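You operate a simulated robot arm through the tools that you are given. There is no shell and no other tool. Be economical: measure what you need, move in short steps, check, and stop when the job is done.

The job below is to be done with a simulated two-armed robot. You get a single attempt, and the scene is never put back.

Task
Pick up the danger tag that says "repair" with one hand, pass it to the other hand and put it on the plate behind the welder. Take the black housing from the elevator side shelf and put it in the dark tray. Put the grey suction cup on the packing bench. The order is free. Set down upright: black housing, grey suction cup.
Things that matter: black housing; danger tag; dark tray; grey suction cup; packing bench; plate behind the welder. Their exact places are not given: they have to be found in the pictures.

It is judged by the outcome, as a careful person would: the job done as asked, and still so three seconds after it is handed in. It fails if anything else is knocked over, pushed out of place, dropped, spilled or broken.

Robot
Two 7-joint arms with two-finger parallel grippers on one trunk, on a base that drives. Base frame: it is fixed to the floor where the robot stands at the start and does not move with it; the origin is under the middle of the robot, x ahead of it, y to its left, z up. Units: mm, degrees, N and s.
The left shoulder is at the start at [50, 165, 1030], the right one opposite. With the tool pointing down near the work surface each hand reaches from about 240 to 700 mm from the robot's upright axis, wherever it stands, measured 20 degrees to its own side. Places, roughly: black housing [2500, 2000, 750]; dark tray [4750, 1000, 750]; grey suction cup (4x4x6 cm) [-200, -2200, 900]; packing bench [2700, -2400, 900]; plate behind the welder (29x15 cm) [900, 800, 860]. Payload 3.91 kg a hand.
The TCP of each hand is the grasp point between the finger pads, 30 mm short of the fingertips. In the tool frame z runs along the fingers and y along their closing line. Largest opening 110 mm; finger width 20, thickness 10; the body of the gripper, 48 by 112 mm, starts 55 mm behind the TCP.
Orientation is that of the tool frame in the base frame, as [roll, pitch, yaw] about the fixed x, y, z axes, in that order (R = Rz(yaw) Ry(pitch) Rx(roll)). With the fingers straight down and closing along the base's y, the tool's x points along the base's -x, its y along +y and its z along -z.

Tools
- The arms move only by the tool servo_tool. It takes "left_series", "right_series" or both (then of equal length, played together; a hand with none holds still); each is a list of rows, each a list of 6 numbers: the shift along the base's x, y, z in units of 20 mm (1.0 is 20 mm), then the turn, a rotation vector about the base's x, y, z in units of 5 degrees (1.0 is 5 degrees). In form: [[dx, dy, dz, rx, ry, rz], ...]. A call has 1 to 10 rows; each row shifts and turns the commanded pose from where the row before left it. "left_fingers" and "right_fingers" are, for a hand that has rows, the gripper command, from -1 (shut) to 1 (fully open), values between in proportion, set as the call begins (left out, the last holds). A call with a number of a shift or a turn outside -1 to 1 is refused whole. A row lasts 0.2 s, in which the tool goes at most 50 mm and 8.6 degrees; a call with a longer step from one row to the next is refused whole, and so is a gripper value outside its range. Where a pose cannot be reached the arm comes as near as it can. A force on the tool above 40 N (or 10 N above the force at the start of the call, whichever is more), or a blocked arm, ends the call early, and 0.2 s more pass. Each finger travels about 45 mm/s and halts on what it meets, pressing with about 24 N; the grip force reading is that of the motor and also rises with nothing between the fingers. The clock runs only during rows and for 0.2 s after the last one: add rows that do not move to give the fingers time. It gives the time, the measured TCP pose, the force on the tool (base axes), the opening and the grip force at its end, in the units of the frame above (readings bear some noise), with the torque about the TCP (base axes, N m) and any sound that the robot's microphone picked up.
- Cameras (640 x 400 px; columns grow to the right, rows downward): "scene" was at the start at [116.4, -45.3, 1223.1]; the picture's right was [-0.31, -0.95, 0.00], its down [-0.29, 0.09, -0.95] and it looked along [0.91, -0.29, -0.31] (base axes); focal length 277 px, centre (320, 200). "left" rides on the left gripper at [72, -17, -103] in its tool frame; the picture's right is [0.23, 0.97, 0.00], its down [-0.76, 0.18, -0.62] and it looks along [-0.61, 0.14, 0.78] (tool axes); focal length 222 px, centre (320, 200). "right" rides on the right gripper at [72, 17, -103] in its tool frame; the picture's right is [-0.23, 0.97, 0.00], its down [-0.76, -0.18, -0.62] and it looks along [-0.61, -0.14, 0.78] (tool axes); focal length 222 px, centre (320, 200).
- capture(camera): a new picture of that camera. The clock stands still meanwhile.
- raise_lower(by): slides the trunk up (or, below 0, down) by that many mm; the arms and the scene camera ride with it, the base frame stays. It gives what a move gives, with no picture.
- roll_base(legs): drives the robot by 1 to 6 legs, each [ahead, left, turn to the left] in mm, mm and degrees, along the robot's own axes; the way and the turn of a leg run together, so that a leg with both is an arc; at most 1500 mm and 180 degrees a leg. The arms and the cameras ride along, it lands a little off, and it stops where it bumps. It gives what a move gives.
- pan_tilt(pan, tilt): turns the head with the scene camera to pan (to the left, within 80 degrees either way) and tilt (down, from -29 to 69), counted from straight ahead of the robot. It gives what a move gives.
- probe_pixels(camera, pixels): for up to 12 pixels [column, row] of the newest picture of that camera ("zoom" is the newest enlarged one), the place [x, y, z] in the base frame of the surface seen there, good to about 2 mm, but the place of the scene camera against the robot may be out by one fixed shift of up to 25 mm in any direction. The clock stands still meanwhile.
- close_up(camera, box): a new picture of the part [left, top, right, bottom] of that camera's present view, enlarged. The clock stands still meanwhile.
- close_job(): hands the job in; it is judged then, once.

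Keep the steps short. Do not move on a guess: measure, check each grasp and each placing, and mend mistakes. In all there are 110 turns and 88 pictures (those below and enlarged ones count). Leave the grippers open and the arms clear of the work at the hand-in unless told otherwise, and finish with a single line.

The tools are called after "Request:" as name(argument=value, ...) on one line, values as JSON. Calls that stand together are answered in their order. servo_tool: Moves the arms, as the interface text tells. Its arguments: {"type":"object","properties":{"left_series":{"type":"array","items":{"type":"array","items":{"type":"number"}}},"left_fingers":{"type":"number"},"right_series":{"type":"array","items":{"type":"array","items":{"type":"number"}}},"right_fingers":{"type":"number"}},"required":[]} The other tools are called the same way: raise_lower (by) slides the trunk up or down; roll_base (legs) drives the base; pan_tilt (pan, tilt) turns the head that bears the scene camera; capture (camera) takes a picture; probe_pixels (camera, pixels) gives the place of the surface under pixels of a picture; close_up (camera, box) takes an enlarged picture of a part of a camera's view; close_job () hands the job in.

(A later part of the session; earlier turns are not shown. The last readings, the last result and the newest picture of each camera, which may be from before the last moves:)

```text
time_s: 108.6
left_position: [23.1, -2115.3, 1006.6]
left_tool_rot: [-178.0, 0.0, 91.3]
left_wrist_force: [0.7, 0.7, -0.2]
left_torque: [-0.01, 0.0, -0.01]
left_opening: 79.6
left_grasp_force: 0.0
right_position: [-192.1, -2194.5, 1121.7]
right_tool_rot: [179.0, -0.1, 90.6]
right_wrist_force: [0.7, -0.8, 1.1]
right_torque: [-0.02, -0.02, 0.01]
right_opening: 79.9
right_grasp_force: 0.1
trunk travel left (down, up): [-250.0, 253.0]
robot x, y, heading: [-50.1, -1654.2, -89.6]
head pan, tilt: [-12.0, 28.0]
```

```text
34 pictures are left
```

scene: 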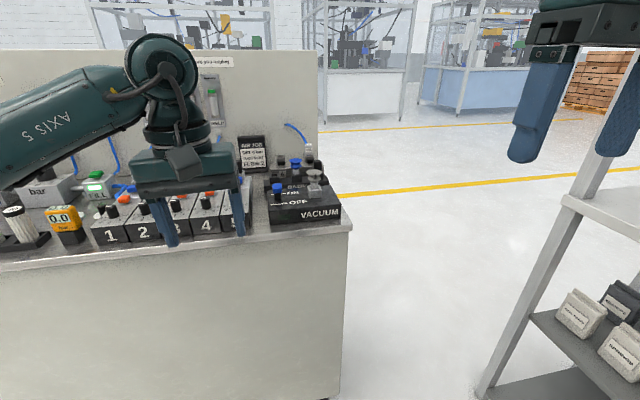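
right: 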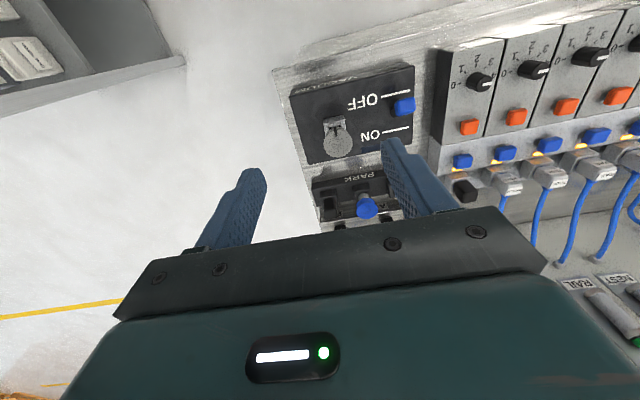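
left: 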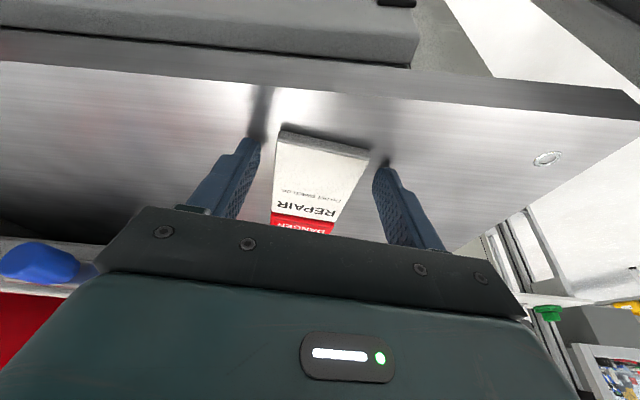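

Request:
close_up(camera="right", box=[280, 80, 424, 170])

Request:
probe_pixels(camera="zoom", pixels=[[190, 265], [310, 265], [250, 230], [250, 300], [250, 265], [240, 180], [205, 190], [280, 185], [240, 160], [380, 180], [540, 120]])

```text
4.44 times, centred on (352, 125) of right
```

zoom: 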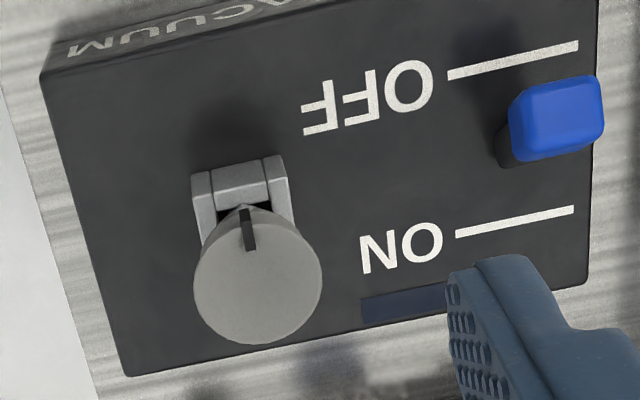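

```text
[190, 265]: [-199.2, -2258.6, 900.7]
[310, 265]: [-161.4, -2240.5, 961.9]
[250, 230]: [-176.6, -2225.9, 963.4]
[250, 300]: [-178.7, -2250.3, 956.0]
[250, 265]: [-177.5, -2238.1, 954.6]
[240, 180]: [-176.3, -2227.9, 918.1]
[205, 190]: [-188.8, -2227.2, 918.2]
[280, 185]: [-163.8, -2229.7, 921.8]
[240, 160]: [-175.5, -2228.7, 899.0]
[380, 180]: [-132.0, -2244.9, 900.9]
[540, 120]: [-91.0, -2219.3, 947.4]
```

The cup stands in a small three-sided nest, with its disc centred at (−178,−2242) and its top at ≈962. The lever is on the OFF side. I'll move above it and partly down, then check.

Request:
servo_tool(right_series=[[0.235, -0.79, -0.5, 0, 0, 0], [0.235, -0.79, -0.5, 0, 0, 0], [0.235, -0.79, -0.5, 0, 0, 0], [0, 0, -1, 0, 0, 0], [0, 0, -1, 0, 0, 0], [0, 0, -1, 0, 0, 0], [0, 0, -1, 0, 0, 0], [0, 0, 0, 0, 0, 0]])

Request:
capture(camera="right")

```text
time_s: 110.4
left_position: [22.8, -2114.1, 1005.9]
left_tool_rot: [-177.9, 0.1, 91.3]
left_wrist_force: [0.6, 0.4, 0.4]
left_torque: [-0.02, -0.01, -0.03]
left_opening: 79.6
left_grasp_force: 0.0
right_position: [-178.0, -2241.2, 1011.8]
right_tool_rot: [178.9, -0.1, 90.6]
right_wrist_force: [0.8, 0.4, 0.4]
right_torque: [0.0, 0.0, -0.02]
right_opening: 79.9
right_grasp_force: 0.1
trunk travel left (down, up): [-250.0, 253.0]
robot x, y, heading: [-47.6, -1653.6, -89.5]
head pan, tilt: [-12.0, 28.0]
```

```text
32 pictures are left
```

right: 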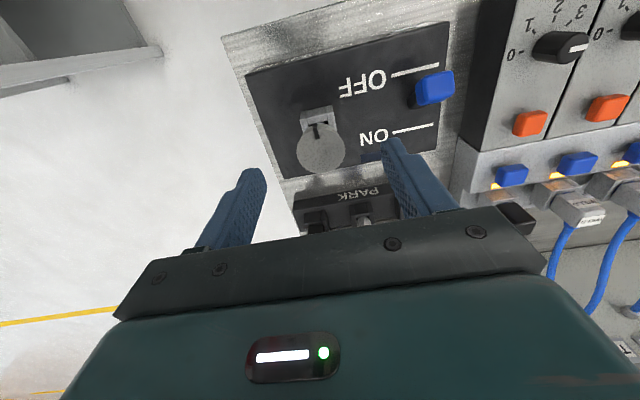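

It's centred between the fingers. I'll go down 65 mm and close.

Request:
servo_tool(right_series=[[0, 0, -0.9, 0, 0, 0], [0, 0, -0.9, 0, 0, 0], [0, 0, -0.8, 0, 0, 0], [0, 0, -0.7, 0, 0, 0], [0, 0, 0, 0, 0, 0]])

Request:
servo_tool(right_series=[[0, 0, 0, 0, 0, 0], [0, 0, 0, 0, 0, 0], [0, 0, 0, 0, 0, 0], [0, 0, 0, 0, 0, 0], [0, 0, 0, 0, 0, 0], [0, 0, 0, 0, 0, 0]], right_fingers=-1)

Request:
capture(camera="right")

```text
time_s: 111.6
left_position: [23.2, -2114.6, 1005.8]
left_tool_rot: [-177.9, 0.1, 91.3]
left_wrist_force: [0.1, -0.1, 0.8]
left_torque: [0.02, -0.02, -0.02]
left_opening: 79.8
left_grasp_force: 0.0
right_position: [-177.0, -2240.2, 943.7]
right_tool_rot: [178.9, -0.1, 90.6]
right_wrist_force: [0.2, -0.7, 0.3]
right_torque: [0.01, -0.01, 0.0]
right_opening: 80.0
right_grasp_force: 0.1
trunk travel left (down, up): [-250.0, 253.0]
robot x, y, heading: [-48.6, -1649.5, -90.0]
head pan, tilt: [-12.0, 28.0]
```

```text
time_s: 113.0
left_position: [23.6, -2115.4, 1006.9]
left_tool_rot: [-178.0, 0.1, 91.2]
left_wrist_force: [-0.4, 0.7, -0.6]
left_torque: [0.01, 0.01, 0.03]
left_opening: 79.7
left_grasp_force: 0.1
right_position: [-177.6, -2240.1, 944.5]
right_tool_rot: [179.0, -0.1, 90.5]
right_wrist_force: [0.1, 0.4, -0.3]
right_torque: [0.01, -0.01, 0.01]
right_opening: 35.5
right_grasp_force: 24.6
trunk travel left (down, up): [-250.0, 253.0]
robot x, y, heading: [-49.0, -1653.4, -89.4]
head pan, tilt: [-12.0, 28.0]
```

```text
31 pictures are left
```

right: 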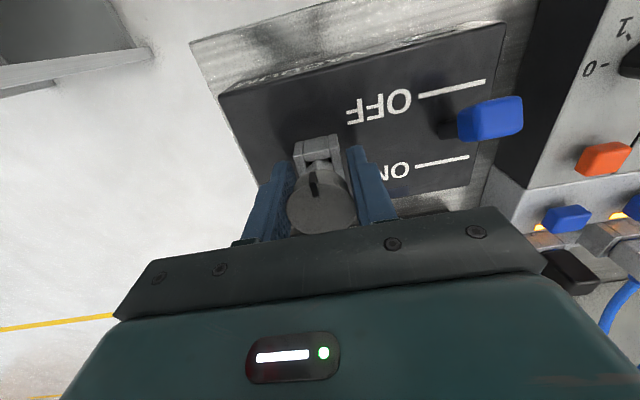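

It's gripped at 35.5 mm. I'll lift straight up.

Request:
servo_tool(right_series=[[0, 0, 0.4, 0, 0, 0], [0, 0, 0.4, 0, 0, 0], [0, 0, 0.6, 0, 0, 0], [0, 0, 0.8, 0, 0, 0], [0, 0, 0.8, 0, 0, 0], [0, 0, 1, 0, 0, 0], [0, 0, 1, 0, 0, 0], [0, 0, 1, 0, 0, 0]])

Request:
capture(camera="right")

```text
time_s: 114.8
left_position: [21.9, -2113.9, 1007.8]
left_tool_rot: [-178.0, 0.1, 91.4]
left_wrist_force: [0.0, 0.0, 0.4]
left_torque: [0.0, 0.0, -0.03]
left_opening: 79.8
left_grasp_force: 0.0
right_position: [-178.3, -2239.3, 1066.3]
right_tool_rot: [179.0, -0.1, 90.5]
right_wrist_force: [0.0, 1.3, -0.8]
right_torque: [0.0, 0.04, 0.03]
right_opening: 35.9
right_grasp_force: 23.9
trunk travel left (down, up): [-250.0, 253.0]
robot x, y, heading: [-48.1, -1647.0, -89.6]
head pan, tilt: [-12.0, 28.0]
```

```text
30 pictures are left
```

right: 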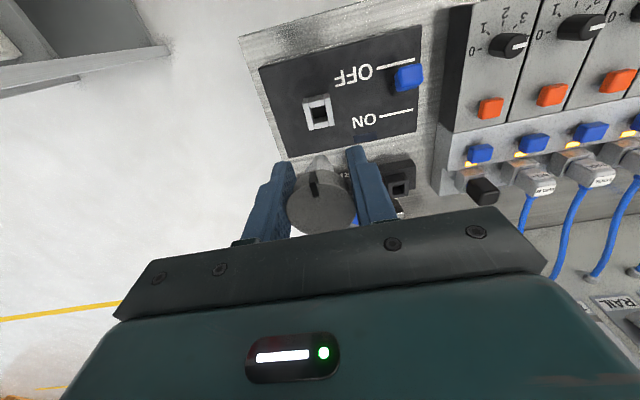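

The cup is out of its nest. I'll back away and look left (+x) for the route to the packing bench.

Request:
roll_base(legs=[[-350, 0, 0]])

Request:
pan_tilt(pan=70, tilt=15)

Request:
capture(camera="scene")

Request:
probe_pixels(camera="scene", pixels=[[60, 330], [100, 200], [200, 260], [300, 230], [400, 250], [500, 230], [320, 150], [440, 160], [550, 180], [250, 180], [180, 180], [600, 250]])

```text
time_s: 117.1
left_position: [18.3, -1766.1, 1006.9]
left_tool_rot: [-178.1, 0.1, 91.0]
left_wrist_force: [0.7, 0.4, 0.3]
left_torque: [-0.02, -0.02, -0.01]
left_opening: 79.9
left_grasp_force: 0.2
right_position: [-183.1, -1888.0, 1065.7]
right_tool_rot: [178.9, -0.1, 90.2]
right_wrist_force: [0.0, -0.1, -0.9]
right_torque: [0.02, 0.04, 0.03]
right_opening: 35.7
right_grasp_force: 23.8
trunk travel left (down, up): [-250.0, 253.0]
robot x, y, heading: [-55.2, -1302.5, -90.0]
head pan, tilt: [-12.0, 28.0]
```

```text
time_s: 118.6
left_position: [18.1, -1765.6, 1006.5]
left_tool_rot: [-178.0, 0.2, 91.0]
left_wrist_force: [0.7, 0.4, 0.3]
left_torque: [-0.02, 0.01, 0.01]
left_opening: 79.8
left_grasp_force: 0.1
right_position: [-183.7, -1889.9, 1066.3]
right_tool_rot: [179.0, -0.1, 90.2]
right_wrist_force: [0.2, -0.2, -0.3]
right_torque: [0.0, -0.01, -0.02]
right_opening: 35.5
right_grasp_force: 23.8
trunk travel left (down, up): [-250.0, 253.0]
robot x, y, heading: [-50.8, -1301.0, -89.9]
head pan, tilt: [70.0, 15.0]
```

```text
29 pictures are left
```

scene: 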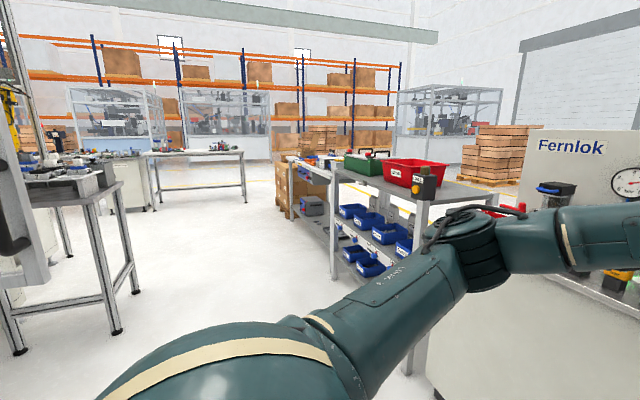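

```text
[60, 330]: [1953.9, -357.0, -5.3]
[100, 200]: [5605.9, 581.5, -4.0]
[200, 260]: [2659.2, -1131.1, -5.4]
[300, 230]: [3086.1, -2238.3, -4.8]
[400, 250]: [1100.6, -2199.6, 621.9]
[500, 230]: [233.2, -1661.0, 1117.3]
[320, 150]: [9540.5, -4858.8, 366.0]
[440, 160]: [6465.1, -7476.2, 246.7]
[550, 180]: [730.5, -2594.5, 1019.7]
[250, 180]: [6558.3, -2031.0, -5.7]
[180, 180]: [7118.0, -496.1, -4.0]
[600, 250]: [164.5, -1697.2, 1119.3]
```

The corridor along y≈−1300 is free. I'll strafe left to x≈2600 and look at the packing bench.

Request:
roll_base(legs=[[0, 1400, 0], [0, 1200, 0]])

Request:
pan_tilt(pan=0, tilt=22)

Request:
capture(camera="scene")

Request:
probe_pixels(camera="scene", pixels=[[320, 170], [320, 190], [320, 210], [380, 190], [250, 190], [200, 180], [150, 190], [430, 190], [350, 180], [290, 180]])

```text
time_s: 141.3
left_position: [2606.3, -1776.5, 1006.1]
left_tool_rot: [-177.9, 0.2, 90.8]
left_wrist_force: [0.0, 0.6, 0.3]
left_torque: [0.01, 0.0, 0.01]
left_opening: 80.0
left_grasp_force: 0.0
right_position: [2405.4, -1898.6, 1066.4]
right_tool_rot: [178.9, -0.1, 90.0]
right_wrist_force: [-0.7, 0.5, -0.2]
right_torque: [-0.05, 0.01, -0.02]
right_opening: 35.4
right_grasp_force: 23.8
trunk travel left (down, up): [-250.0, 253.0]
robot x, y, heading: [2539.6, -1313.1, -90.1]
head pan, tilt: [70.0, 15.0]
```

```text
time_s: 142.8
left_position: [2605.9, -1777.0, 1006.0]
left_tool_rot: [-177.9, 0.1, 90.8]
left_wrist_force: [0.7, -0.2, 0.4]
left_torque: [0.02, 0.02, -0.02]
left_opening: 79.9
left_grasp_force: 0.1
right_position: [2404.7, -1898.7, 1065.5]
right_tool_rot: [179.0, -0.1, 90.1]
right_wrist_force: [-0.5, 0.8, -0.7]
right_torque: [0.02, -0.02, 0.0]
right_opening: 35.5
right_grasp_force: 24.5
trunk travel left (down, up): [-250.0, 253.0]
robot x, y, heading: [2539.7, -1315.3, -90.1]
head pan, tilt: [0.0, 22.0]
```

```text
28 pictures are left
```

scene: 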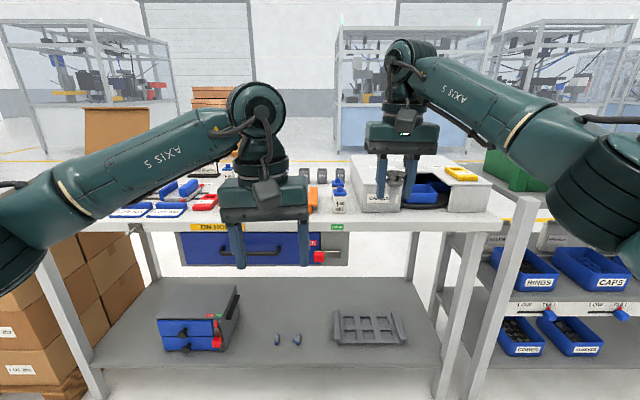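

```text
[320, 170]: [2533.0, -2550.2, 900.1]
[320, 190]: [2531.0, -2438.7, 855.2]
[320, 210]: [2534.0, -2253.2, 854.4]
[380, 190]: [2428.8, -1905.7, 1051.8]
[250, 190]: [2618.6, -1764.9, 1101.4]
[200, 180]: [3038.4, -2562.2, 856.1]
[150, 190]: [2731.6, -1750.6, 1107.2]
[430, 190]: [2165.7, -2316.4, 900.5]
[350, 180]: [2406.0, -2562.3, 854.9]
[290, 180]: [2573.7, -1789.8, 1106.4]
```

Request:
close_up(camera="scene", box=[90, 140, 500, 270])

```text
1.56 times, centred on (295, 205) of scene
```

zoom: 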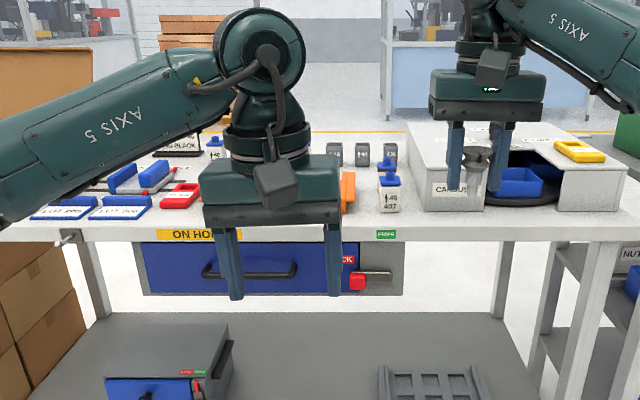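

The left hand hides part of the bench. I'll move it aside and look again for a bare spot.

Request:
servo_tool(left_series=[[1, 0.8, -1, 0, 0, 0], [1, 0.8, -1, 0, 0, 0], [1, 0.8, -1, 0, 0, 0], [1, 0.8, -1, 0, 0, 0], [1, 0.8, -1, 0, 0, 0], [1, 0.8, -1, 0, 0, 0], [1, 0.8, -1, 0, 0, 0], [1, 0.8, -1, 0, 0, 0]])

Request:
close_up(camera="scene", box=[120, 130, 440, 260])

```text
time_s: 144.6
left_position: [2765.6, -1647.5, 845.6]
left_tool_rot: [-177.9, 0.1, 90.9]
left_wrist_force: [0.4, 0.4, 0.1]
left_torque: [0.03, 0.0, -0.04]
left_opening: 79.9
left_grasp_force: 0.1
right_position: [2406.0, -1898.6, 1065.4]
right_tool_rot: [179.0, 0.0, 90.2]
right_wrist_force: [0.3, -0.6, 0.3]
right_torque: [0.02, 0.02, 0.03]
right_opening: 35.7
right_grasp_force: 24.5
trunk travel left (down, up): [-250.0, 253.0]
robot x, y, heading: [2541.1, -1308.1, -89.8]
head pan, tilt: [0.0, 22.0]
```

```text
2.00 times, centred on (280, 195) of scene
```

zoom: 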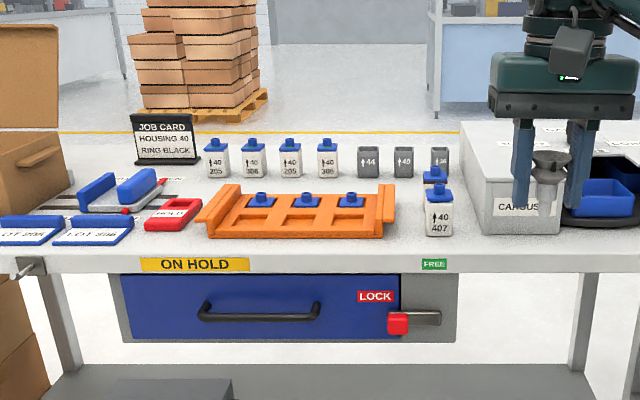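

Request:
probe_pixels(camera="zoom", pixels=[[395, 230], [425, 232], [452, 232], [480, 225], [410, 248], [465, 200], [400, 165], [265, 170], [440, 250], [190, 170], [300, 250], [500, 240]])

```text
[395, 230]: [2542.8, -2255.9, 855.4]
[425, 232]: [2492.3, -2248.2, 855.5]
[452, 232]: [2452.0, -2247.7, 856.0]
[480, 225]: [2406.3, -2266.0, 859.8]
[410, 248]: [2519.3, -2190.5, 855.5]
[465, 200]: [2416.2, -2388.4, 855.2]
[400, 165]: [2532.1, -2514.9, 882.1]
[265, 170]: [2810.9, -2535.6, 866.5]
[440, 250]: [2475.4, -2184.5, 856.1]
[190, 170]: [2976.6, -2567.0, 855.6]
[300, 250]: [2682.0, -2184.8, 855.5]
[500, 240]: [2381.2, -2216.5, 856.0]
```

There's a bare front strip in front of the orange rack, around (2580,−2200). I'll drive so the right hand, now at z 1065, comes above it.

Request:
roll_base(legs=[[295, 172, 0]])

Request:
capture(camera="right")

Request:
probe_pixels(camera="right", pixels=[[330, 170], [330, 110], [270, 100], [400, 100], [320, 185], [310, 130], [450, 130]])

```text
time_s: 146.8
left_position: [2941.6, -1944.3, 845.6]
left_tool_rot: [-178.0, 0.0, 91.0]
left_wrist_force: [0.9, -0.5, -0.4]
left_torque: [0.0, -0.01, 0.01]
left_opening: 79.9
left_grasp_force: 0.1
right_position: [2580.6, -2195.5, 1066.9]
right_tool_rot: [179.0, -0.2, 90.2]
right_wrist_force: [-0.2, -0.7, 0.2]
right_torque: [0.04, 0.02, 0.03]
right_opening: 35.8
right_grasp_force: 24.2
trunk travel left (down, up): [-250.0, 253.0]
robot x, y, heading: [2711.2, -1610.5, -89.9]
head pan, tilt: [0.0, 22.0]
```

```text
25 pictures are left
```

right: 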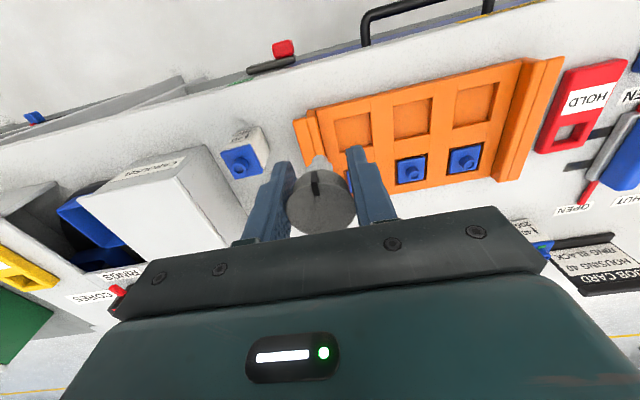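

```text
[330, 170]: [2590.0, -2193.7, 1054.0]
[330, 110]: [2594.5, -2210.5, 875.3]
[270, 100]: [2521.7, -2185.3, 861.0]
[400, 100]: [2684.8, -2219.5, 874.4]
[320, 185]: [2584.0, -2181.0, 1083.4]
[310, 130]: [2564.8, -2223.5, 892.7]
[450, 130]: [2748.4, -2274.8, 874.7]
```

The rack reaches further forward than it looked from the scene camera. I'll find the bare area at (260,100) with this camera.

Request:
close_up(camera="right", box=[160, 50, 352, 190])

Request:
probe_pixels(camera="right", pixels=[[297, 112], [303, 135], [218, 100], [225, 132], [262, 132], [290, 78], [262, 82], [235, 165], [215, 80], [285, 150], [200, 145], [245, 110]])

```text
2.86 times, centred on (256, 120) of right
```

zoom: 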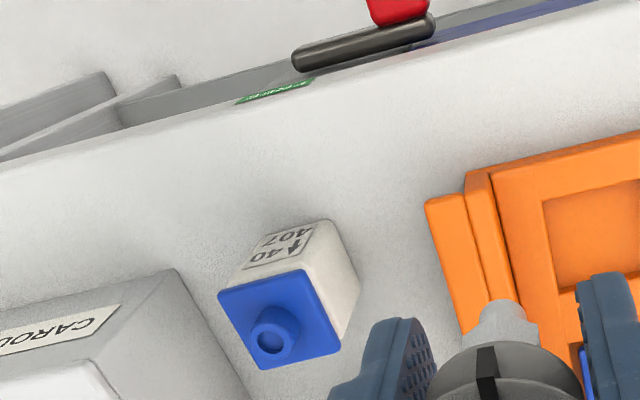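

```text
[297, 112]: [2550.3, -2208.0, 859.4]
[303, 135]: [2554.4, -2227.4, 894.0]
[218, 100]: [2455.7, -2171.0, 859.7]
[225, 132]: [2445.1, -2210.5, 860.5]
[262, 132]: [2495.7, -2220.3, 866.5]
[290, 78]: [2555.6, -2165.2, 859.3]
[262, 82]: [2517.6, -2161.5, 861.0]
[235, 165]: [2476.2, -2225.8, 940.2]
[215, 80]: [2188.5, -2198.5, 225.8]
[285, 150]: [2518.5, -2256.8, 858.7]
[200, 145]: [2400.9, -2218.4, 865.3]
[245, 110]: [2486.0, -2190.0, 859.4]
```

The bare spot is (2522,−2184): in front of the bottle (its front is at −2215), beside the rack (x>2545) and about 34 mm inside the edge. The bench top is at z=860. I'll move over it and descend most of the way.

Request:
servo_tool(right_series=[[-0.975, 0.19, 0, 0, 0, 0], [-0.975, 0.19, 0, 0, 0, 0], [-0.975, 0.19, 0, 0, 0, 0], [0, 0, -1, 0, 0, 0], [0, 0, -1, 0, 0, 0], [0, 0, -1, 0, 0, 0], [0, 0, -1, 0, 0, 0], [0, 0, -1, 0, 0, 0], [0, 0, -1, 0, 0, 0], [0, 0, -0.8, 0, 0, 0]])

Request:
capture(camera="right")

```text
time_s: 149.0
left_position: [2941.1, -1943.6, 845.2]
left_tool_rot: [-178.1, 0.1, 91.0]
left_wrist_force: [-0.5, 0.5, -0.9]
left_torque: [0.0, -0.01, 0.03]
left_opening: 79.7
left_grasp_force: 0.0
right_position: [2522.5, -2184.0, 929.5]
right_tool_rot: [179.1, -0.2, 90.2]
right_wrist_force: [-0.9, -0.7, 0.3]
right_torque: [-0.01, -0.03, 0.0]
right_opening: 35.5
right_grasp_force: 24.3
trunk travel left (down, up): [-250.0, 253.0]
robot x, y, heading: [2707.7, -1611.2, -90.1]
head pan, tilt: [0.0, 22.0]
```

```text
23 pictures are left
```

right: 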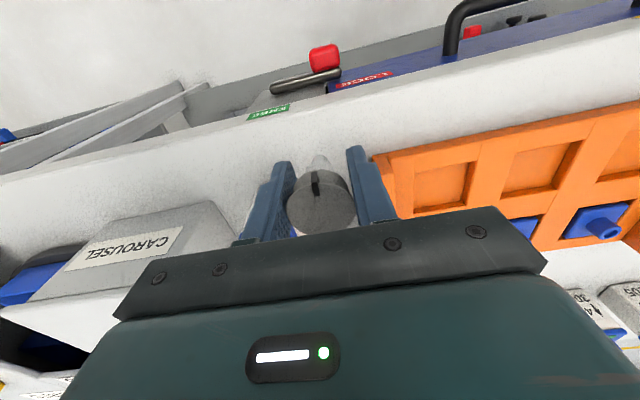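

It's clear. I'll nudge slightly away from the rack and lower to contact.

Request:
servo_tool(right_series=[[-0.15, 0.2, -0.5, 0, 0, 0], [0, 0, -0.5, 0, 0, 0], [0, 0, -0.15, 0, 0, 0], [0, 0, -0.1, 0, 0, 0], [0, 0, 0, 0, 0, 0]])

Request:
close_up(camera="scene", box=[330, 180, 490, 320])

```text
time_s: 150.2
left_position: [2942.1, -1943.4, 845.1]
left_tool_rot: [-178.0, 0.1, 91.0]
left_wrist_force: [0.0, -0.5, -0.4]
left_torque: [0.02, -0.01, 0.01]
left_opening: 80.1
left_grasp_force: 0.1
right_position: [2519.8, -2180.1, 903.4]
right_tool_rot: [179.0, -0.2, 90.2]
right_wrist_force: [0.2, 0.2, -1.1]
right_torque: [0.01, 0.01, 0.0]
right_opening: 35.4
right_grasp_force: 24.0
trunk travel left (down, up): [-250.0, 253.0]
robot x, y, heading: [2710.9, -1609.3, -89.7]
head pan, tilt: [0.0, 22.0]
```

```text
2.86 times, centred on (410, 250) of scene
```

zoom: 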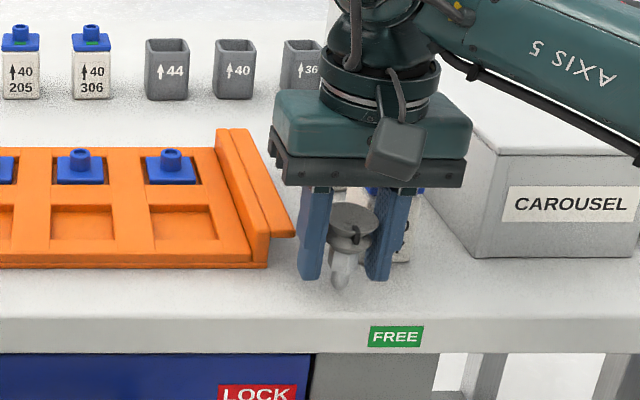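

Let me look closely at the stem's foot before releasing.

Request:
close_up(camera="scene", box=[395, 236, 443, 288])

Request:
probe_pixels(camera="zoom", pixels=[[320, 100], [290, 250], [275, 330], [260, 360], [320, 200], [280, 300], [330, 370]])

```text
7.69 times, centred on (419, 262) of scene
```

zoom: 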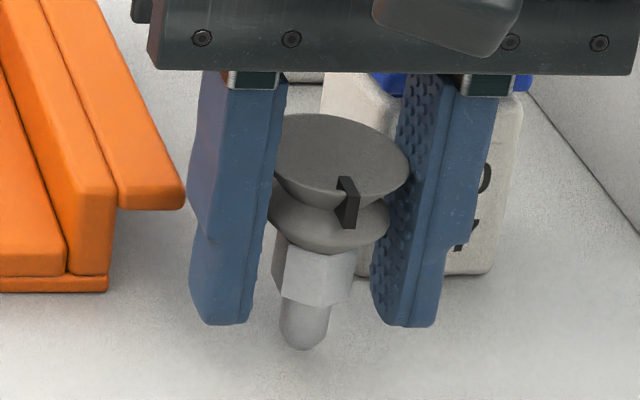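

```text
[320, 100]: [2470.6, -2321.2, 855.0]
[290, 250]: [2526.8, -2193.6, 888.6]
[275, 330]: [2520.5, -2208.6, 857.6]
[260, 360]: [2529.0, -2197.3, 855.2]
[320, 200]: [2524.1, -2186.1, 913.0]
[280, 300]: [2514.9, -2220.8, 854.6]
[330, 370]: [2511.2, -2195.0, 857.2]
```

The foot is a peg about 15 mm wide, and the cup seems tilted a few degrees in the grip. I'll measure the disc's plane with the right camera before releasing.

Request:
close_up(camera="right", box=[270, 140, 370, 240])

Request:
probe_pixels(camera="zoom", pixels=[[220, 250], [440, 250], [330, 170], [330, 300], [260, 220], [400, 220], [280, 290], [390, 290], [310, 60], [330, 60], [310, 100], [340, 100]])

```text
4.00 times, centred on (320, 190) of right
```

zoom: 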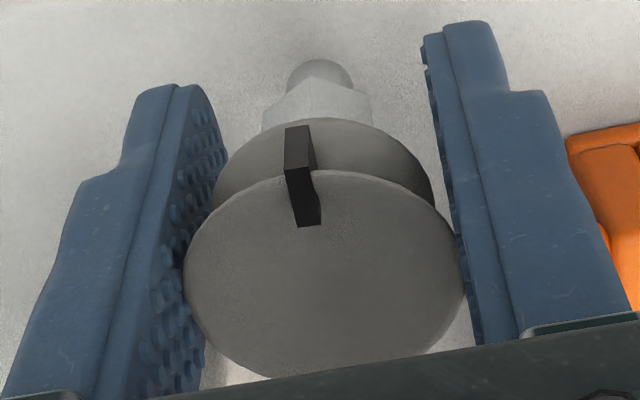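

```text
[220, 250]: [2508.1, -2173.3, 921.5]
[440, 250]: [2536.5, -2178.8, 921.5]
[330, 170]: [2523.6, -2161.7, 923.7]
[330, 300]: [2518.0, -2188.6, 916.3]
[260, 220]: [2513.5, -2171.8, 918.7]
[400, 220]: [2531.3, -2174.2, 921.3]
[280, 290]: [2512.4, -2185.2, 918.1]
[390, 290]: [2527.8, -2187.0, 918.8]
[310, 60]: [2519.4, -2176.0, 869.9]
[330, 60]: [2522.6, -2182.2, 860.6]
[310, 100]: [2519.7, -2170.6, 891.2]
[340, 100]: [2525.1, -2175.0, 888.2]
```

The disc is level and the peg is directly under its centre (2521,−2179), so the cup is vertical. I'll lower gently until contact.

Request:
servo_tool(right_series=[[0, 0, -0.1, 0, 0, 0], [0, 0, -0.1, 0, 0, 0], [0, 0, 0, 0, 0, 0]])

```text
time_s: 151.0
left_position: [2941.0, -1943.7, 845.1]
left_tool_rot: [-177.9, 0.1, 91.0]
left_wrist_force: [0.0, -0.5, -1.1]
left_torque: [-0.02, -0.01, 0.02]
left_opening: 79.8
left_grasp_force: 0.2
right_position: [2519.0, -2180.2, 900.2]
right_tool_rot: [179.0, -0.1, 90.2]
right_wrist_force: [0.4, 0.3, -0.3]
right_torque: [-0.01, -0.04, 0.0]
right_opening: 35.5
right_grasp_force: 23.2
trunk travel left (down, up): [-250.0, 253.0]
robot x, y, heading: [2715.5, -1609.2, -90.0]
head pan, tilt: [0.0, 22.0]
```

Request:
servo_tool(right_series=[[0, 0, -0.1, 0, 0, 0], [0, 0, -0.05, 0, 0, 0], [0, 0, 0, 0, 0, 0]])

```text
time_s: 151.8
left_position: [2941.4, -1942.8, 847.0]
left_tool_rot: [-178.0, 0.2, 90.9]
left_wrist_force: [-0.2, -0.1, 0.2]
left_torque: [-0.04, 0.0, -0.03]
left_opening: 79.9
left_grasp_force: 0.1
right_position: [2520.1, -2180.3, 900.1]
right_tool_rot: [178.9, 0.2, 90.2]
right_wrist_force: [0.2, 0.4, 15.7]
right_torque: [-0.05, 0.03, -0.01]
right_opening: 35.7
right_grasp_force: 24.6
trunk travel left (down, up): [-250.0, 253.0]
robot x, y, heading: [2709.9, -1608.1, -90.3]
head pan, tilt: [0.0, 22.0]
```

There's contact at 15.7 N. I'll ease off 1.5 mm and open a little, so the fingers stay as a guard while I check that it stands.

Request:
servo_tool(right_series=[[0, 0, 0.08, 0, 0, 0], [0, 0, 0, 0, 0, 0]])

Request:
servo_tool(right_series=[[0, 0, 0, 0, 0, 0], [0, 0, 0, 0, 0, 0], [0, 0, 0, 0, 0, 0], [0, 0, 0, 0, 0, 0]], right_fingers=-0.18)

Request:
close_up(camera="scene", box=[379, 222, 459, 302])

```text
time_s: 152.4
left_position: [2942.7, -1943.8, 845.6]
left_tool_rot: [-178.1, 0.1, 91.0]
left_wrist_force: [-0.5, 0.2, 0.4]
left_torque: [-0.04, -0.02, 0.03]
left_opening: 79.7
left_grasp_force: 0.1
right_position: [2519.6, -2178.8, 900.1]
right_tool_rot: [178.9, 0.0, 90.2]
right_wrist_force: [-0.6, -1.5, 12.5]
right_torque: [-0.11, 0.03, -0.01]
right_opening: 35.9
right_grasp_force: 24.0
trunk travel left (down, up): [-250.0, 253.0]
robot x, y, heading: [2710.5, -1612.3, -89.9]
head pan, tilt: [0.0, 22.0]
```

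```text
time_s: 153.4
left_position: [2941.9, -1943.2, 844.9]
left_tool_rot: [-178.0, 0.1, 91.1]
left_wrist_force: [0.3, -0.4, 0.3]
left_torque: [-0.01, -0.01, 0.01]
left_opening: 79.7
left_grasp_force: 0.1
right_position: [2519.6, -2180.2, 899.1]
right_tool_rot: [179.0, -0.1, 90.3]
right_wrist_force: [-0.5, -0.3, -0.3]
right_torque: [-0.01, 0.0, 0.0]
right_opening: 45.0
right_grasp_force: 0.0
trunk travel left (down, up): [-250.0, 253.0]
robot x, y, heading: [2711.8, -1608.0, -90.1]
head pan, tilt: [0.0, 22.0]
```

```text
5.00 times, centred on (419, 262) of scene
```

zoom: 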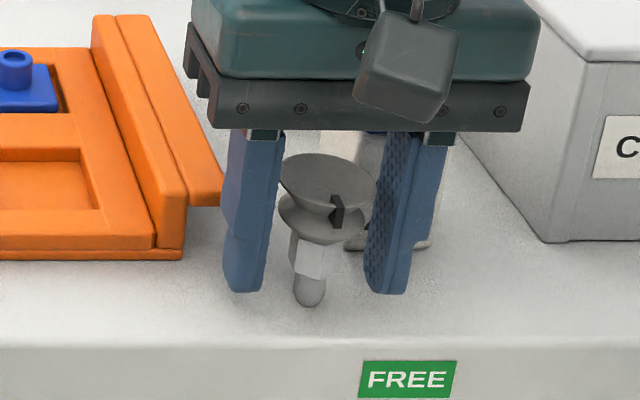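

It stands on its own. I'll open wider and lift straight away.

Request:
servo_tool(right_series=[[0, 0, 0, 0, 0, 0], [0, 0, 0, 0, 0, 0], [0, 0, 0.2, 0, 0, 0], [0, 0, 0.6, 0, 0, 0], [0, 0, 1, 0, 0, 0], [0, 0, 1, 0, 0, 0], [0, 0, 1, 0, 0, 0], [0, 0, 1, 0, 0, 0], [0, 0, 1, 0, 0, 0]], right_fingers=0.1)

Request:
roll_base(legs=[[-300, 0, 0]])

Request:
close_up(camera="scene", box=[320, 150, 480, 250])

```text
time_s: 155.4
left_position: [2941.9, -1943.7, 846.1]
left_tool_rot: [-178.0, 0.0, 91.0]
left_wrist_force: [-0.3, -0.5, -0.3]
left_torque: [-0.02, 0.02, 0.01]
left_opening: 80.1
left_grasp_force: 0.0
right_position: [2518.6, -2179.5, 1016.3]
right_tool_rot: [179.0, -0.1, 90.1]
right_wrist_force: [-0.3, -0.1, -0.5]
right_torque: [0.03, -0.02, -0.01]
right_opening: 60.3
right_grasp_force: 0.1
trunk travel left (down, up): [-250.0, 253.0]
robot x, y, heading: [2710.2, -1609.3, -90.1]
head pan, tilt: [0.0, 22.0]
```

```text
time_s: 157.5
left_position: [2941.0, -1642.8, 845.6]
left_tool_rot: [-178.0, 0.0, 90.8]
left_wrist_force: [-0.4, -0.1, 0.1]
left_torque: [0.0, -0.02, 0.02]
left_opening: 79.7
left_grasp_force: 0.0
right_position: [2516.7, -1877.6, 1016.4]
right_tool_rot: [178.9, -0.1, 90.0]
right_wrist_force: [0.5, -0.4, 0.5]
right_torque: [-0.03, 0.01, 0.02]
right_opening: 60.7
right_grasp_force: 0.0
trunk travel left (down, up): [-250.0, 253.0]
robot x, y, heading: [2714.6, -1303.5, -90.2]
head pan, tilt: [0.0, 22.0]
```

```text
4.00 times, centred on (400, 200) of scene
```

zoom: 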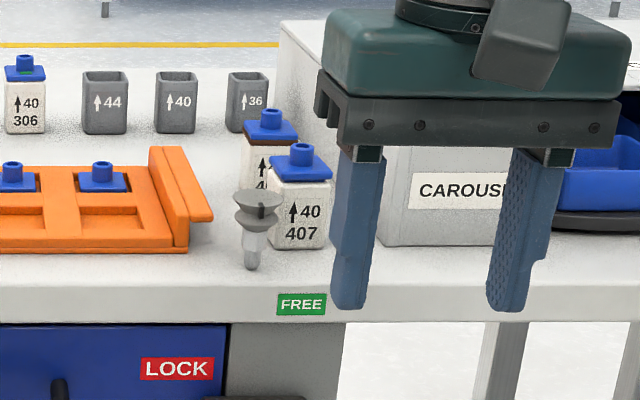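

The cup stands upright on the packing bench. Now the housing: I'll turn left to face +x, then look north.

Request:
roll_base(legs=[[0, 0, 90]])

Request:
pan_tilt(pan=65, tilt=12)

Request:
capture(camera="scene")

Request:
probe_pixels(camera="scene", pixels=[[100, 300], [200, 250], [300, 230], [400, 230], [500, 230], [600, 250], [100, 200], [200, 180], [300, 180], [400, 180], [500, 180], [600, 180]])

```text
time_s: 161.7
left_position: [3051.0, -1078.5, 845.4]
left_tool_rot: [-178.1, 0.2, -179.6]
left_wrist_force: [0.0, -0.1, 0.0]
left_torque: [-0.01, 0.0, 0.03]
left_opening: 79.9
left_grasp_force: 0.1
right_position: [3282.7, -1505.1, 1016.1]
right_tool_rot: [178.9, -0.2, 179.7]
right_wrist_force: [-0.4, -0.3, 0.5]
right_torque: [0.01, 0.02, 0.03]
right_opening: 60.7
right_grasp_force: 0.1
trunk travel left (down, up): [-250.0, 253.0]
robot x, y, heading: [2711.5, -1305.0, -0.6]
head pan, tilt: [0.0, 22.0]
```

```text
time_s: 163.0
left_position: [3050.2, -1079.3, 846.1]
left_tool_rot: [-178.0, 0.1, -179.6]
left_wrist_force: [0.0, 0.2, 0.1]
left_torque: [-0.01, 0.0, 0.02]
left_opening: 79.7
left_grasp_force: 0.0
right_position: [3283.1, -1504.8, 1015.2]
right_tool_rot: [179.0, -0.1, 179.7]
right_wrist_force: [0.1, 0.2, 0.9]
right_torque: [-0.02, 0.02, 0.02]
right_opening: 60.8
right_grasp_force: 0.0
trunk travel left (down, up): [-250.0, 253.0]
robot x, y, heading: [2713.9, -1305.8, -0.8]
head pan, tilt: [65.0, 12.0]
```

```text
17 pictures are left
```

scene: 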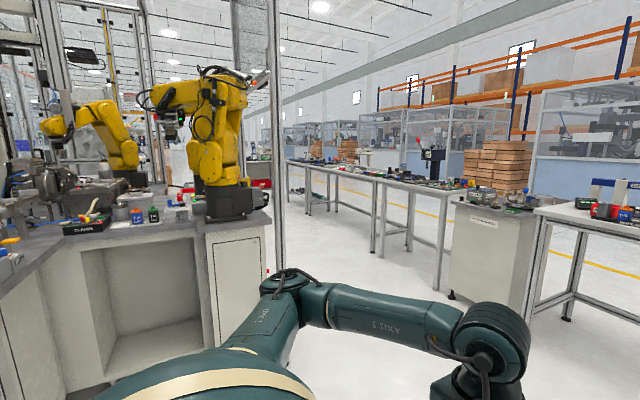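

```text
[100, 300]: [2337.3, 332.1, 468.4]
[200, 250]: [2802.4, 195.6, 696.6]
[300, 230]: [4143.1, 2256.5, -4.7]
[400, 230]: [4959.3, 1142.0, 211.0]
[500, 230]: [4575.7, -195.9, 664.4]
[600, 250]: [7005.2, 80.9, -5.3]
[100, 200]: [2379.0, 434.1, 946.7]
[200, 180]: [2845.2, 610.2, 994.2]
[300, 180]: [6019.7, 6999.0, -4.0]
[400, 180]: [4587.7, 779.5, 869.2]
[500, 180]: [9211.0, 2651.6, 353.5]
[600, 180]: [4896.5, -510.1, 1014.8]
```

The corridor between the cell (x<~3150) and the bench line (x>~4500) runs north. I'll face north, shift to x≈3800 and drive up it.

Request:
roll_base(legs=[[0, 0, 90], [0, -1080, 0.8], [1000, 0, 0]])

Request:
pan_tilt(pan=30, tilt=14)

Request:
capture(camera="scene")

Request:
probe_pixels(camera="scene", pixels=[[50, 300], [150, 250], [200, 200], [250, 200], [300, 220], [350, 250], [100, 180], [150, 180], [400, 200], [500, 220], [600, 220], [220, 260]])

```text
time_s: 181.6
left_position: [3611.4, 14.0, 845.7]
left_tool_rot: [-178.1, 0.0, -89.9]
left_wrist_force: [-0.5, -0.1, -1.5]
left_torque: [0.03, -0.01, 0.02]
left_opening: 79.9
left_grasp_force: 0.1
right_position: [4038.2, 243.3, 1014.5]
right_tool_rot: [179.0, -0.1, -90.7]
right_wrist_force: [-1.1, -0.2, 0.0]
right_torque: [0.0, 0.01, 0.0]
right_opening: 60.5
right_grasp_force: 0.1
trunk travel left (down, up): [-250.0, 253.0]
robot x, y, heading: [3836.8, -325.7, 89.2]
head pan, tilt: [65.0, 12.0]
```

```text
time_s: 182.6
left_position: [3611.1, 12.9, 844.8]
left_tool_rot: [-178.0, 0.1, -89.9]
left_wrist_force: [0.3, 0.2, -0.2]
left_torque: [-0.02, -0.02, -0.01]
left_opening: 79.8
left_grasp_force: 0.0
right_position: [4038.6, 243.8, 1016.0]
right_tool_rot: [179.0, -0.1, -90.7]
right_wrist_force: [0.2, 0.0, 0.5]
right_torque: [0.02, 0.0, 0.04]
right_opening: 60.7
right_grasp_force: 0.1
trunk travel left (down, up): [-250.0, 253.0]
robot x, y, heading: [3833.8, -322.9, 89.1]
head pan, tilt: [30.0, 14.0]
```

```text
16 pictures are left
```

scene: 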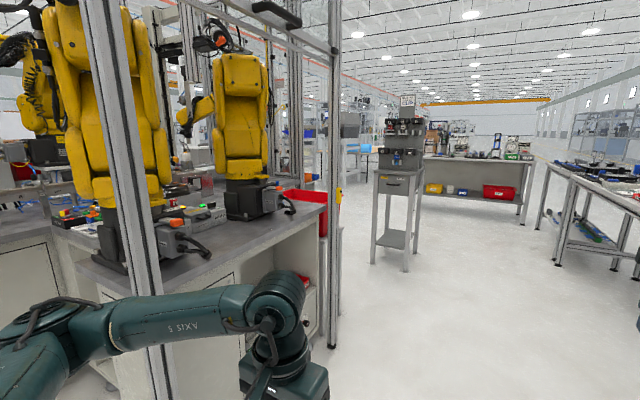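

```text
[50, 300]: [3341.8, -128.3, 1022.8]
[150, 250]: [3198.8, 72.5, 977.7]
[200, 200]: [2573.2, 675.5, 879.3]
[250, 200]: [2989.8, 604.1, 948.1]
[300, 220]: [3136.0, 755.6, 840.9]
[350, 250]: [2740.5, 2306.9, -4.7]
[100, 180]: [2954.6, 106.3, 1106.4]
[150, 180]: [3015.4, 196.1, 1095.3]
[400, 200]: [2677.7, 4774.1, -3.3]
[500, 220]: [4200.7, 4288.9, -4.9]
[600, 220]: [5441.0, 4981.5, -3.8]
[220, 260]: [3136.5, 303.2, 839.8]
```

The housing's place lies behind the cell's end. I'll go on north to y≈1200 and look west again.

Request:
roll_base(legs=[[1450, 0, 0]])

Request:
pan_tilt(pan=62, tilt=15)

Request:
capture(camera="scene")

Request:
probe_pixels(camera="scene", pixels=[[50, 250], [120, 220], [180, 220], [240, 220], [300, 220], [360, 220], [420, 220], [480, 250], [200, 180], [300, 180], [400, 180], [320, 280]])

```text
time_s: 189.8
left_position: [3612.2, 1457.4, 845.8]
left_tool_rot: [-178.1, 0.1, -88.9]
left_wrist_force: [0.2, 0.1, -0.9]
left_torque: [0.03, -0.02, -0.02]
left_opening: 79.8
left_grasp_force: 0.0
right_position: [4034.2, 1697.4, 1015.8]
right_tool_rot: [179.0, 0.0, -89.7]
right_wrist_force: [-0.2, 0.1, 0.2]
right_torque: [-0.02, -0.01, 0.02]
right_opening: 60.4
right_grasp_force: 0.1
trunk travel left (down, up): [-250.0, 253.0]
robot x, y, heading: [3844.5, 1121.0, 90.1]
head pan, tilt: [30.0, 14.0]
```

```text
time_s: 190.8
left_position: [3612.5, 1459.1, 845.0]
left_tool_rot: [-178.0, 0.1, -88.8]
left_wrist_force: [1.0, 0.9, 0.3]
left_torque: [-0.04, 0.01, 0.0]
left_opening: 80.0
left_grasp_force: 0.0
right_position: [4034.6, 1697.8, 1015.2]
right_tool_rot: [179.0, -0.2, -89.5]
right_wrist_force: [-0.6, -0.2, -0.5]
right_torque: [0.01, -0.03, 0.03]
right_opening: 60.3
right_grasp_force: 0.0
trunk travel left (down, up): [-250.0, 253.0]
robot x, y, heading: [3840.4, 1127.2, 90.3]
head pan, tilt: [62.0, 15.0]
```

```text
15 pictures are left
```

scene: 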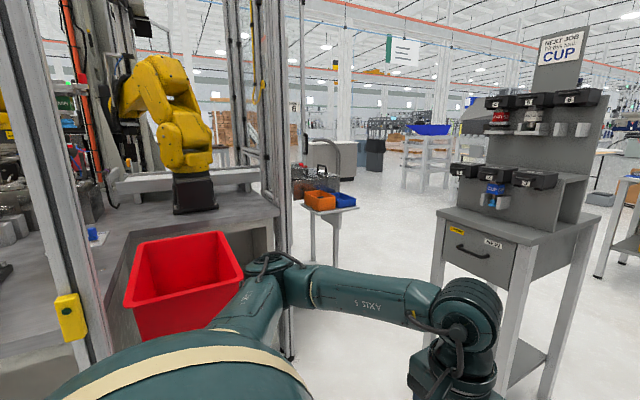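

```text
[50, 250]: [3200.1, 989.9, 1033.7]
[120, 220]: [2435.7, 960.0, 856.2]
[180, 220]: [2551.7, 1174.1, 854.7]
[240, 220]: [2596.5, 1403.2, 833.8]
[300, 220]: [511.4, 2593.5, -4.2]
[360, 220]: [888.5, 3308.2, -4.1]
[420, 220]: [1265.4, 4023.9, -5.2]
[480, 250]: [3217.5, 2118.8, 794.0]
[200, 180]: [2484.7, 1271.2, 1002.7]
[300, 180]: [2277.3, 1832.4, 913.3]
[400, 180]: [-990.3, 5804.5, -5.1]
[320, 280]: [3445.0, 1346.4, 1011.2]
```

The small table at (330,205) is the elevator side shelf. I'll enlarge it.

Request:
close_up(camera="scene", box=[270, 150, 382, 220])

Request:
probe_pixels(camera="zoom", pixels=[[150, 150], [290, 300], [420, 270], [270, 340], [480, 315], [200, 260], [130, 230], [110, 170], [200, 180], [350, 180], [290, 260], [160, 120]])

```text
5.71 times, centred on (326, 185) of scene
```

zoom: 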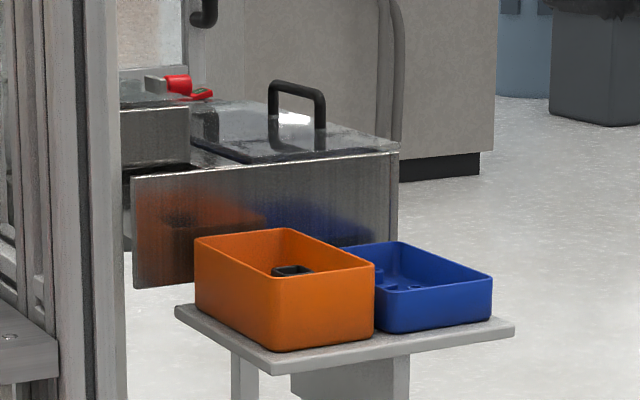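

```text
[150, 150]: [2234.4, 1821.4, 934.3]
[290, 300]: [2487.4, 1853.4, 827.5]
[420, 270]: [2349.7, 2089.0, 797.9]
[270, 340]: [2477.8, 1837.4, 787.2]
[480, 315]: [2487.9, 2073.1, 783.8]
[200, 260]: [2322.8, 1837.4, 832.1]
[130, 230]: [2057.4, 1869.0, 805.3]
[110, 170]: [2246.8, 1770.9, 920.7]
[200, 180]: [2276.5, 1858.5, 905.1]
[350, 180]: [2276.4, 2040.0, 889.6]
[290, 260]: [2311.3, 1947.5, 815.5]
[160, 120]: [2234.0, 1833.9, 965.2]
```

The black housing is the dark square inside the orange bin, at about (2330,1930). I'll reach it from the north, going round the stand on its east and north sides.

Request:
roll_base(legs=[[0, -220, 0], [1000, 0, 0], [850, 0, 0]])

Request:
pan_tilt(pan=75, tilt=18)

Request:
capture(camera="scene")

Request:
probe_pixels(camera="scene", pixels=[[40, 220], [100, 220], [160, 220], [220, 220], [280, 220], [340, 220], [400, 220], [460, 220], [520, 220], [600, 220], [250, 260], [400, 270]])

```text
time_s: 202.0
left_position: [3788.4, 3244.5, 845.1]
left_tool_rot: [-178.1, 0.1, -87.8]
left_wrist_force: [-0.5, 0.8, -0.9]
left_torque: [-0.02, -0.01, 0.0]
left_opening: 79.9
left_grasp_force: 0.0
right_position: [4207.4, 3492.1, 1015.4]
right_tool_rot: [179.1, -0.1, -88.4]
right_wrist_force: [0.0, 0.7, 0.3]
right_torque: [0.02, -0.05, 0.0]
right_opening: 60.4
right_grasp_force: 0.0
trunk travel left (down, up): [-250.0, 253.0]
robot x, y, heading: [4026.7, 2916.1, 91.4]
head pan, tilt: [62.0, 15.0]
```

```text
time_s: 202.8
left_position: [3789.1, 3245.8, 844.6]
left_tool_rot: [-178.0, 0.1, -87.6]
left_wrist_force: [0.0, 0.6, -0.5]
left_torque: [-0.03, -0.02, -0.03]
left_opening: 79.5
left_grasp_force: 0.1
right_position: [4206.1, 3491.4, 1015.7]
right_tool_rot: [178.9, 0.0, -88.3]
right_wrist_force: [0.4, -0.5, 0.9]
right_torque: [0.01, 0.0, -0.04]
right_opening: 60.5
right_grasp_force: 0.1
trunk travel left (down, up): [-250.0, 253.0]
robot x, y, heading: [4027.3, 2913.2, 91.5]
head pan, tilt: [75.0, 18.0]
```

```text
13 pictures are left
```

scene: 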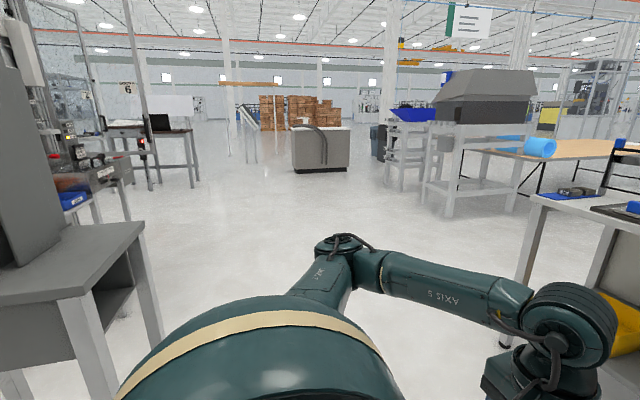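

```text
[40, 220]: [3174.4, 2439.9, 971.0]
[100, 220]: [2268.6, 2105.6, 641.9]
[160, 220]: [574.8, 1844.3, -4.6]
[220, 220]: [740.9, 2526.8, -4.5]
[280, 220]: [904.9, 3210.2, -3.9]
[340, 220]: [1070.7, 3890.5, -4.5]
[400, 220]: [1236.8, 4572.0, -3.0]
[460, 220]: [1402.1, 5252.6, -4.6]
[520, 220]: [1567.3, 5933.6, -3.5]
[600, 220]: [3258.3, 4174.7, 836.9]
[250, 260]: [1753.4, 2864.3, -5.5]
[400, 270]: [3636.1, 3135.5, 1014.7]
```

The floor is clear to the west. I'll turn, keep away from the stand, drive west, then face south to the shelf.

Request:
roll_base(legs=[[0, 0, 88.5], [0, -200, 0], [1490, 0, 0], [0, 0, 90]])

Request:
pan_tilt(pan=-8, tilt=28)

Request:
capture(camera="scene")

Request:
probe_pixels(camera="scene", pixels=[[320, 200], [320, 170], [350, 170], [350, 150], [380, 150], [300, 150], [420, 150], [280, 200], [440, 200], [340, 130], [500, 200], [370, 190]])

```text
time_s: 219.8
left_position: [2772.2, 2756.6, 845.4]
left_tool_rot: [-178.0, 0.1, 91.7]
left_wrist_force: [0.0, 0.0, 0.4]
left_torque: [0.06, -0.01, 0.02]
left_opening: 80.0
left_grasp_force: 0.2
right_position: [2351.9, 2514.7, 1015.9]
right_tool_rot: [179.1, -0.1, 91.1]
right_wrist_force: [0.6, -0.2, 0.1]
right_torque: [0.01, 0.02, -0.02]
right_opening: 60.7
right_grasp_force: 0.1
trunk travel left (down, up): [-250.0, 253.0]
robot x, y, heading: [2539.0, 3088.2, -88.9]
head pan, tilt: [75.0, 18.0]
```

```text
time_s: 221.3
left_position: [2772.1, 2756.6, 844.6]
left_tool_rot: [-178.1, 0.1, 91.8]
left_wrist_force: [0.1, -0.2, 0.1]
left_torque: [0.02, -0.01, 0.0]
left_opening: 79.6
left_grasp_force: 0.0
right_position: [2353.1, 2513.7, 1016.1]
right_tool_rot: [179.0, 0.0, 91.2]
right_wrist_force: [0.0, 0.2, -0.1]
right_torque: [0.02, 0.03, -0.01]
right_opening: 60.5
right_grasp_force: 0.0
trunk travel left (down, up): [-250.0, 253.0]
robot x, y, heading: [2536.6, 3089.4, -89.1]
head pan, tilt: [-8.0, 28.0]
```

```text
12 pictures are left
```

scene: 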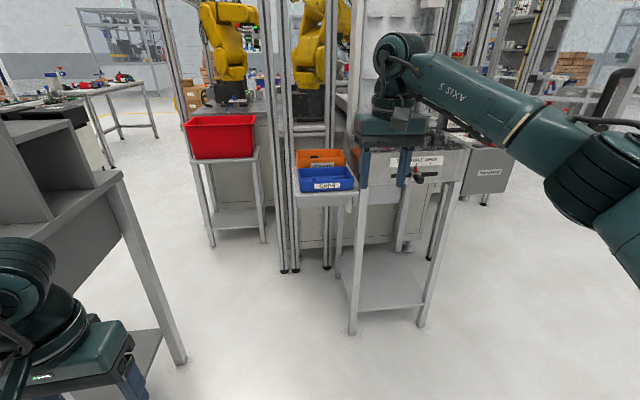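

```text
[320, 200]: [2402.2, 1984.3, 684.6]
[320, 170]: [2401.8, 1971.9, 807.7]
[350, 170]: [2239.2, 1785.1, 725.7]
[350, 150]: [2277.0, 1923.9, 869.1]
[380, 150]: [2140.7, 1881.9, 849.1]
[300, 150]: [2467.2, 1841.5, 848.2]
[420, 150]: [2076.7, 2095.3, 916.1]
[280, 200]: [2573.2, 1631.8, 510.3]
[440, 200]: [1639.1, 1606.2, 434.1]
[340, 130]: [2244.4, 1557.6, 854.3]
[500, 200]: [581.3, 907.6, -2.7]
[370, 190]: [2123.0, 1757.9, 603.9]
```

Right hand over the bin: I need about 560 mm ahead and 20 mm right. I'll drive, then look with the right camera.

Request:
roll_base(legs=[[555, -10, -1]])

Request:
capture(camera="right")

```text
time_s: 223.9
left_position: [2770.2, 2326.9, 840.3]
left_tool_rot: [-178.8, -1.4, 92.4]
left_wrist_force: [-0.1, -0.7, -0.1]
left_torque: [-0.02, 0.01, -0.01]
left_opening: 80.0
left_grasp_force: 0.0
right_position: [2345.6, 2076.4, 1017.7]
right_tool_rot: [178.8, 0.2, 91.2]
right_wrist_force: [0.0, 0.1, -0.3]
right_torque: [0.01, 0.03, 0.01]
right_opening: 60.4
right_grasp_force: 0.0
trunk travel left (down, up): [-250.0, 253.0]
robot x, y, heading: [2529.9, 2646.2, -89.0]
head pan, tilt: [-8.0, 28.0]
stopped in leg 1: the robot was blocked; the commanded pose is now the measured one
```

```text
11 pictures are left
```

right: 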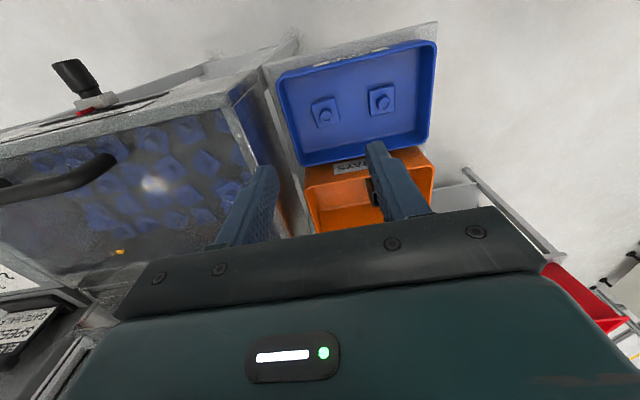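

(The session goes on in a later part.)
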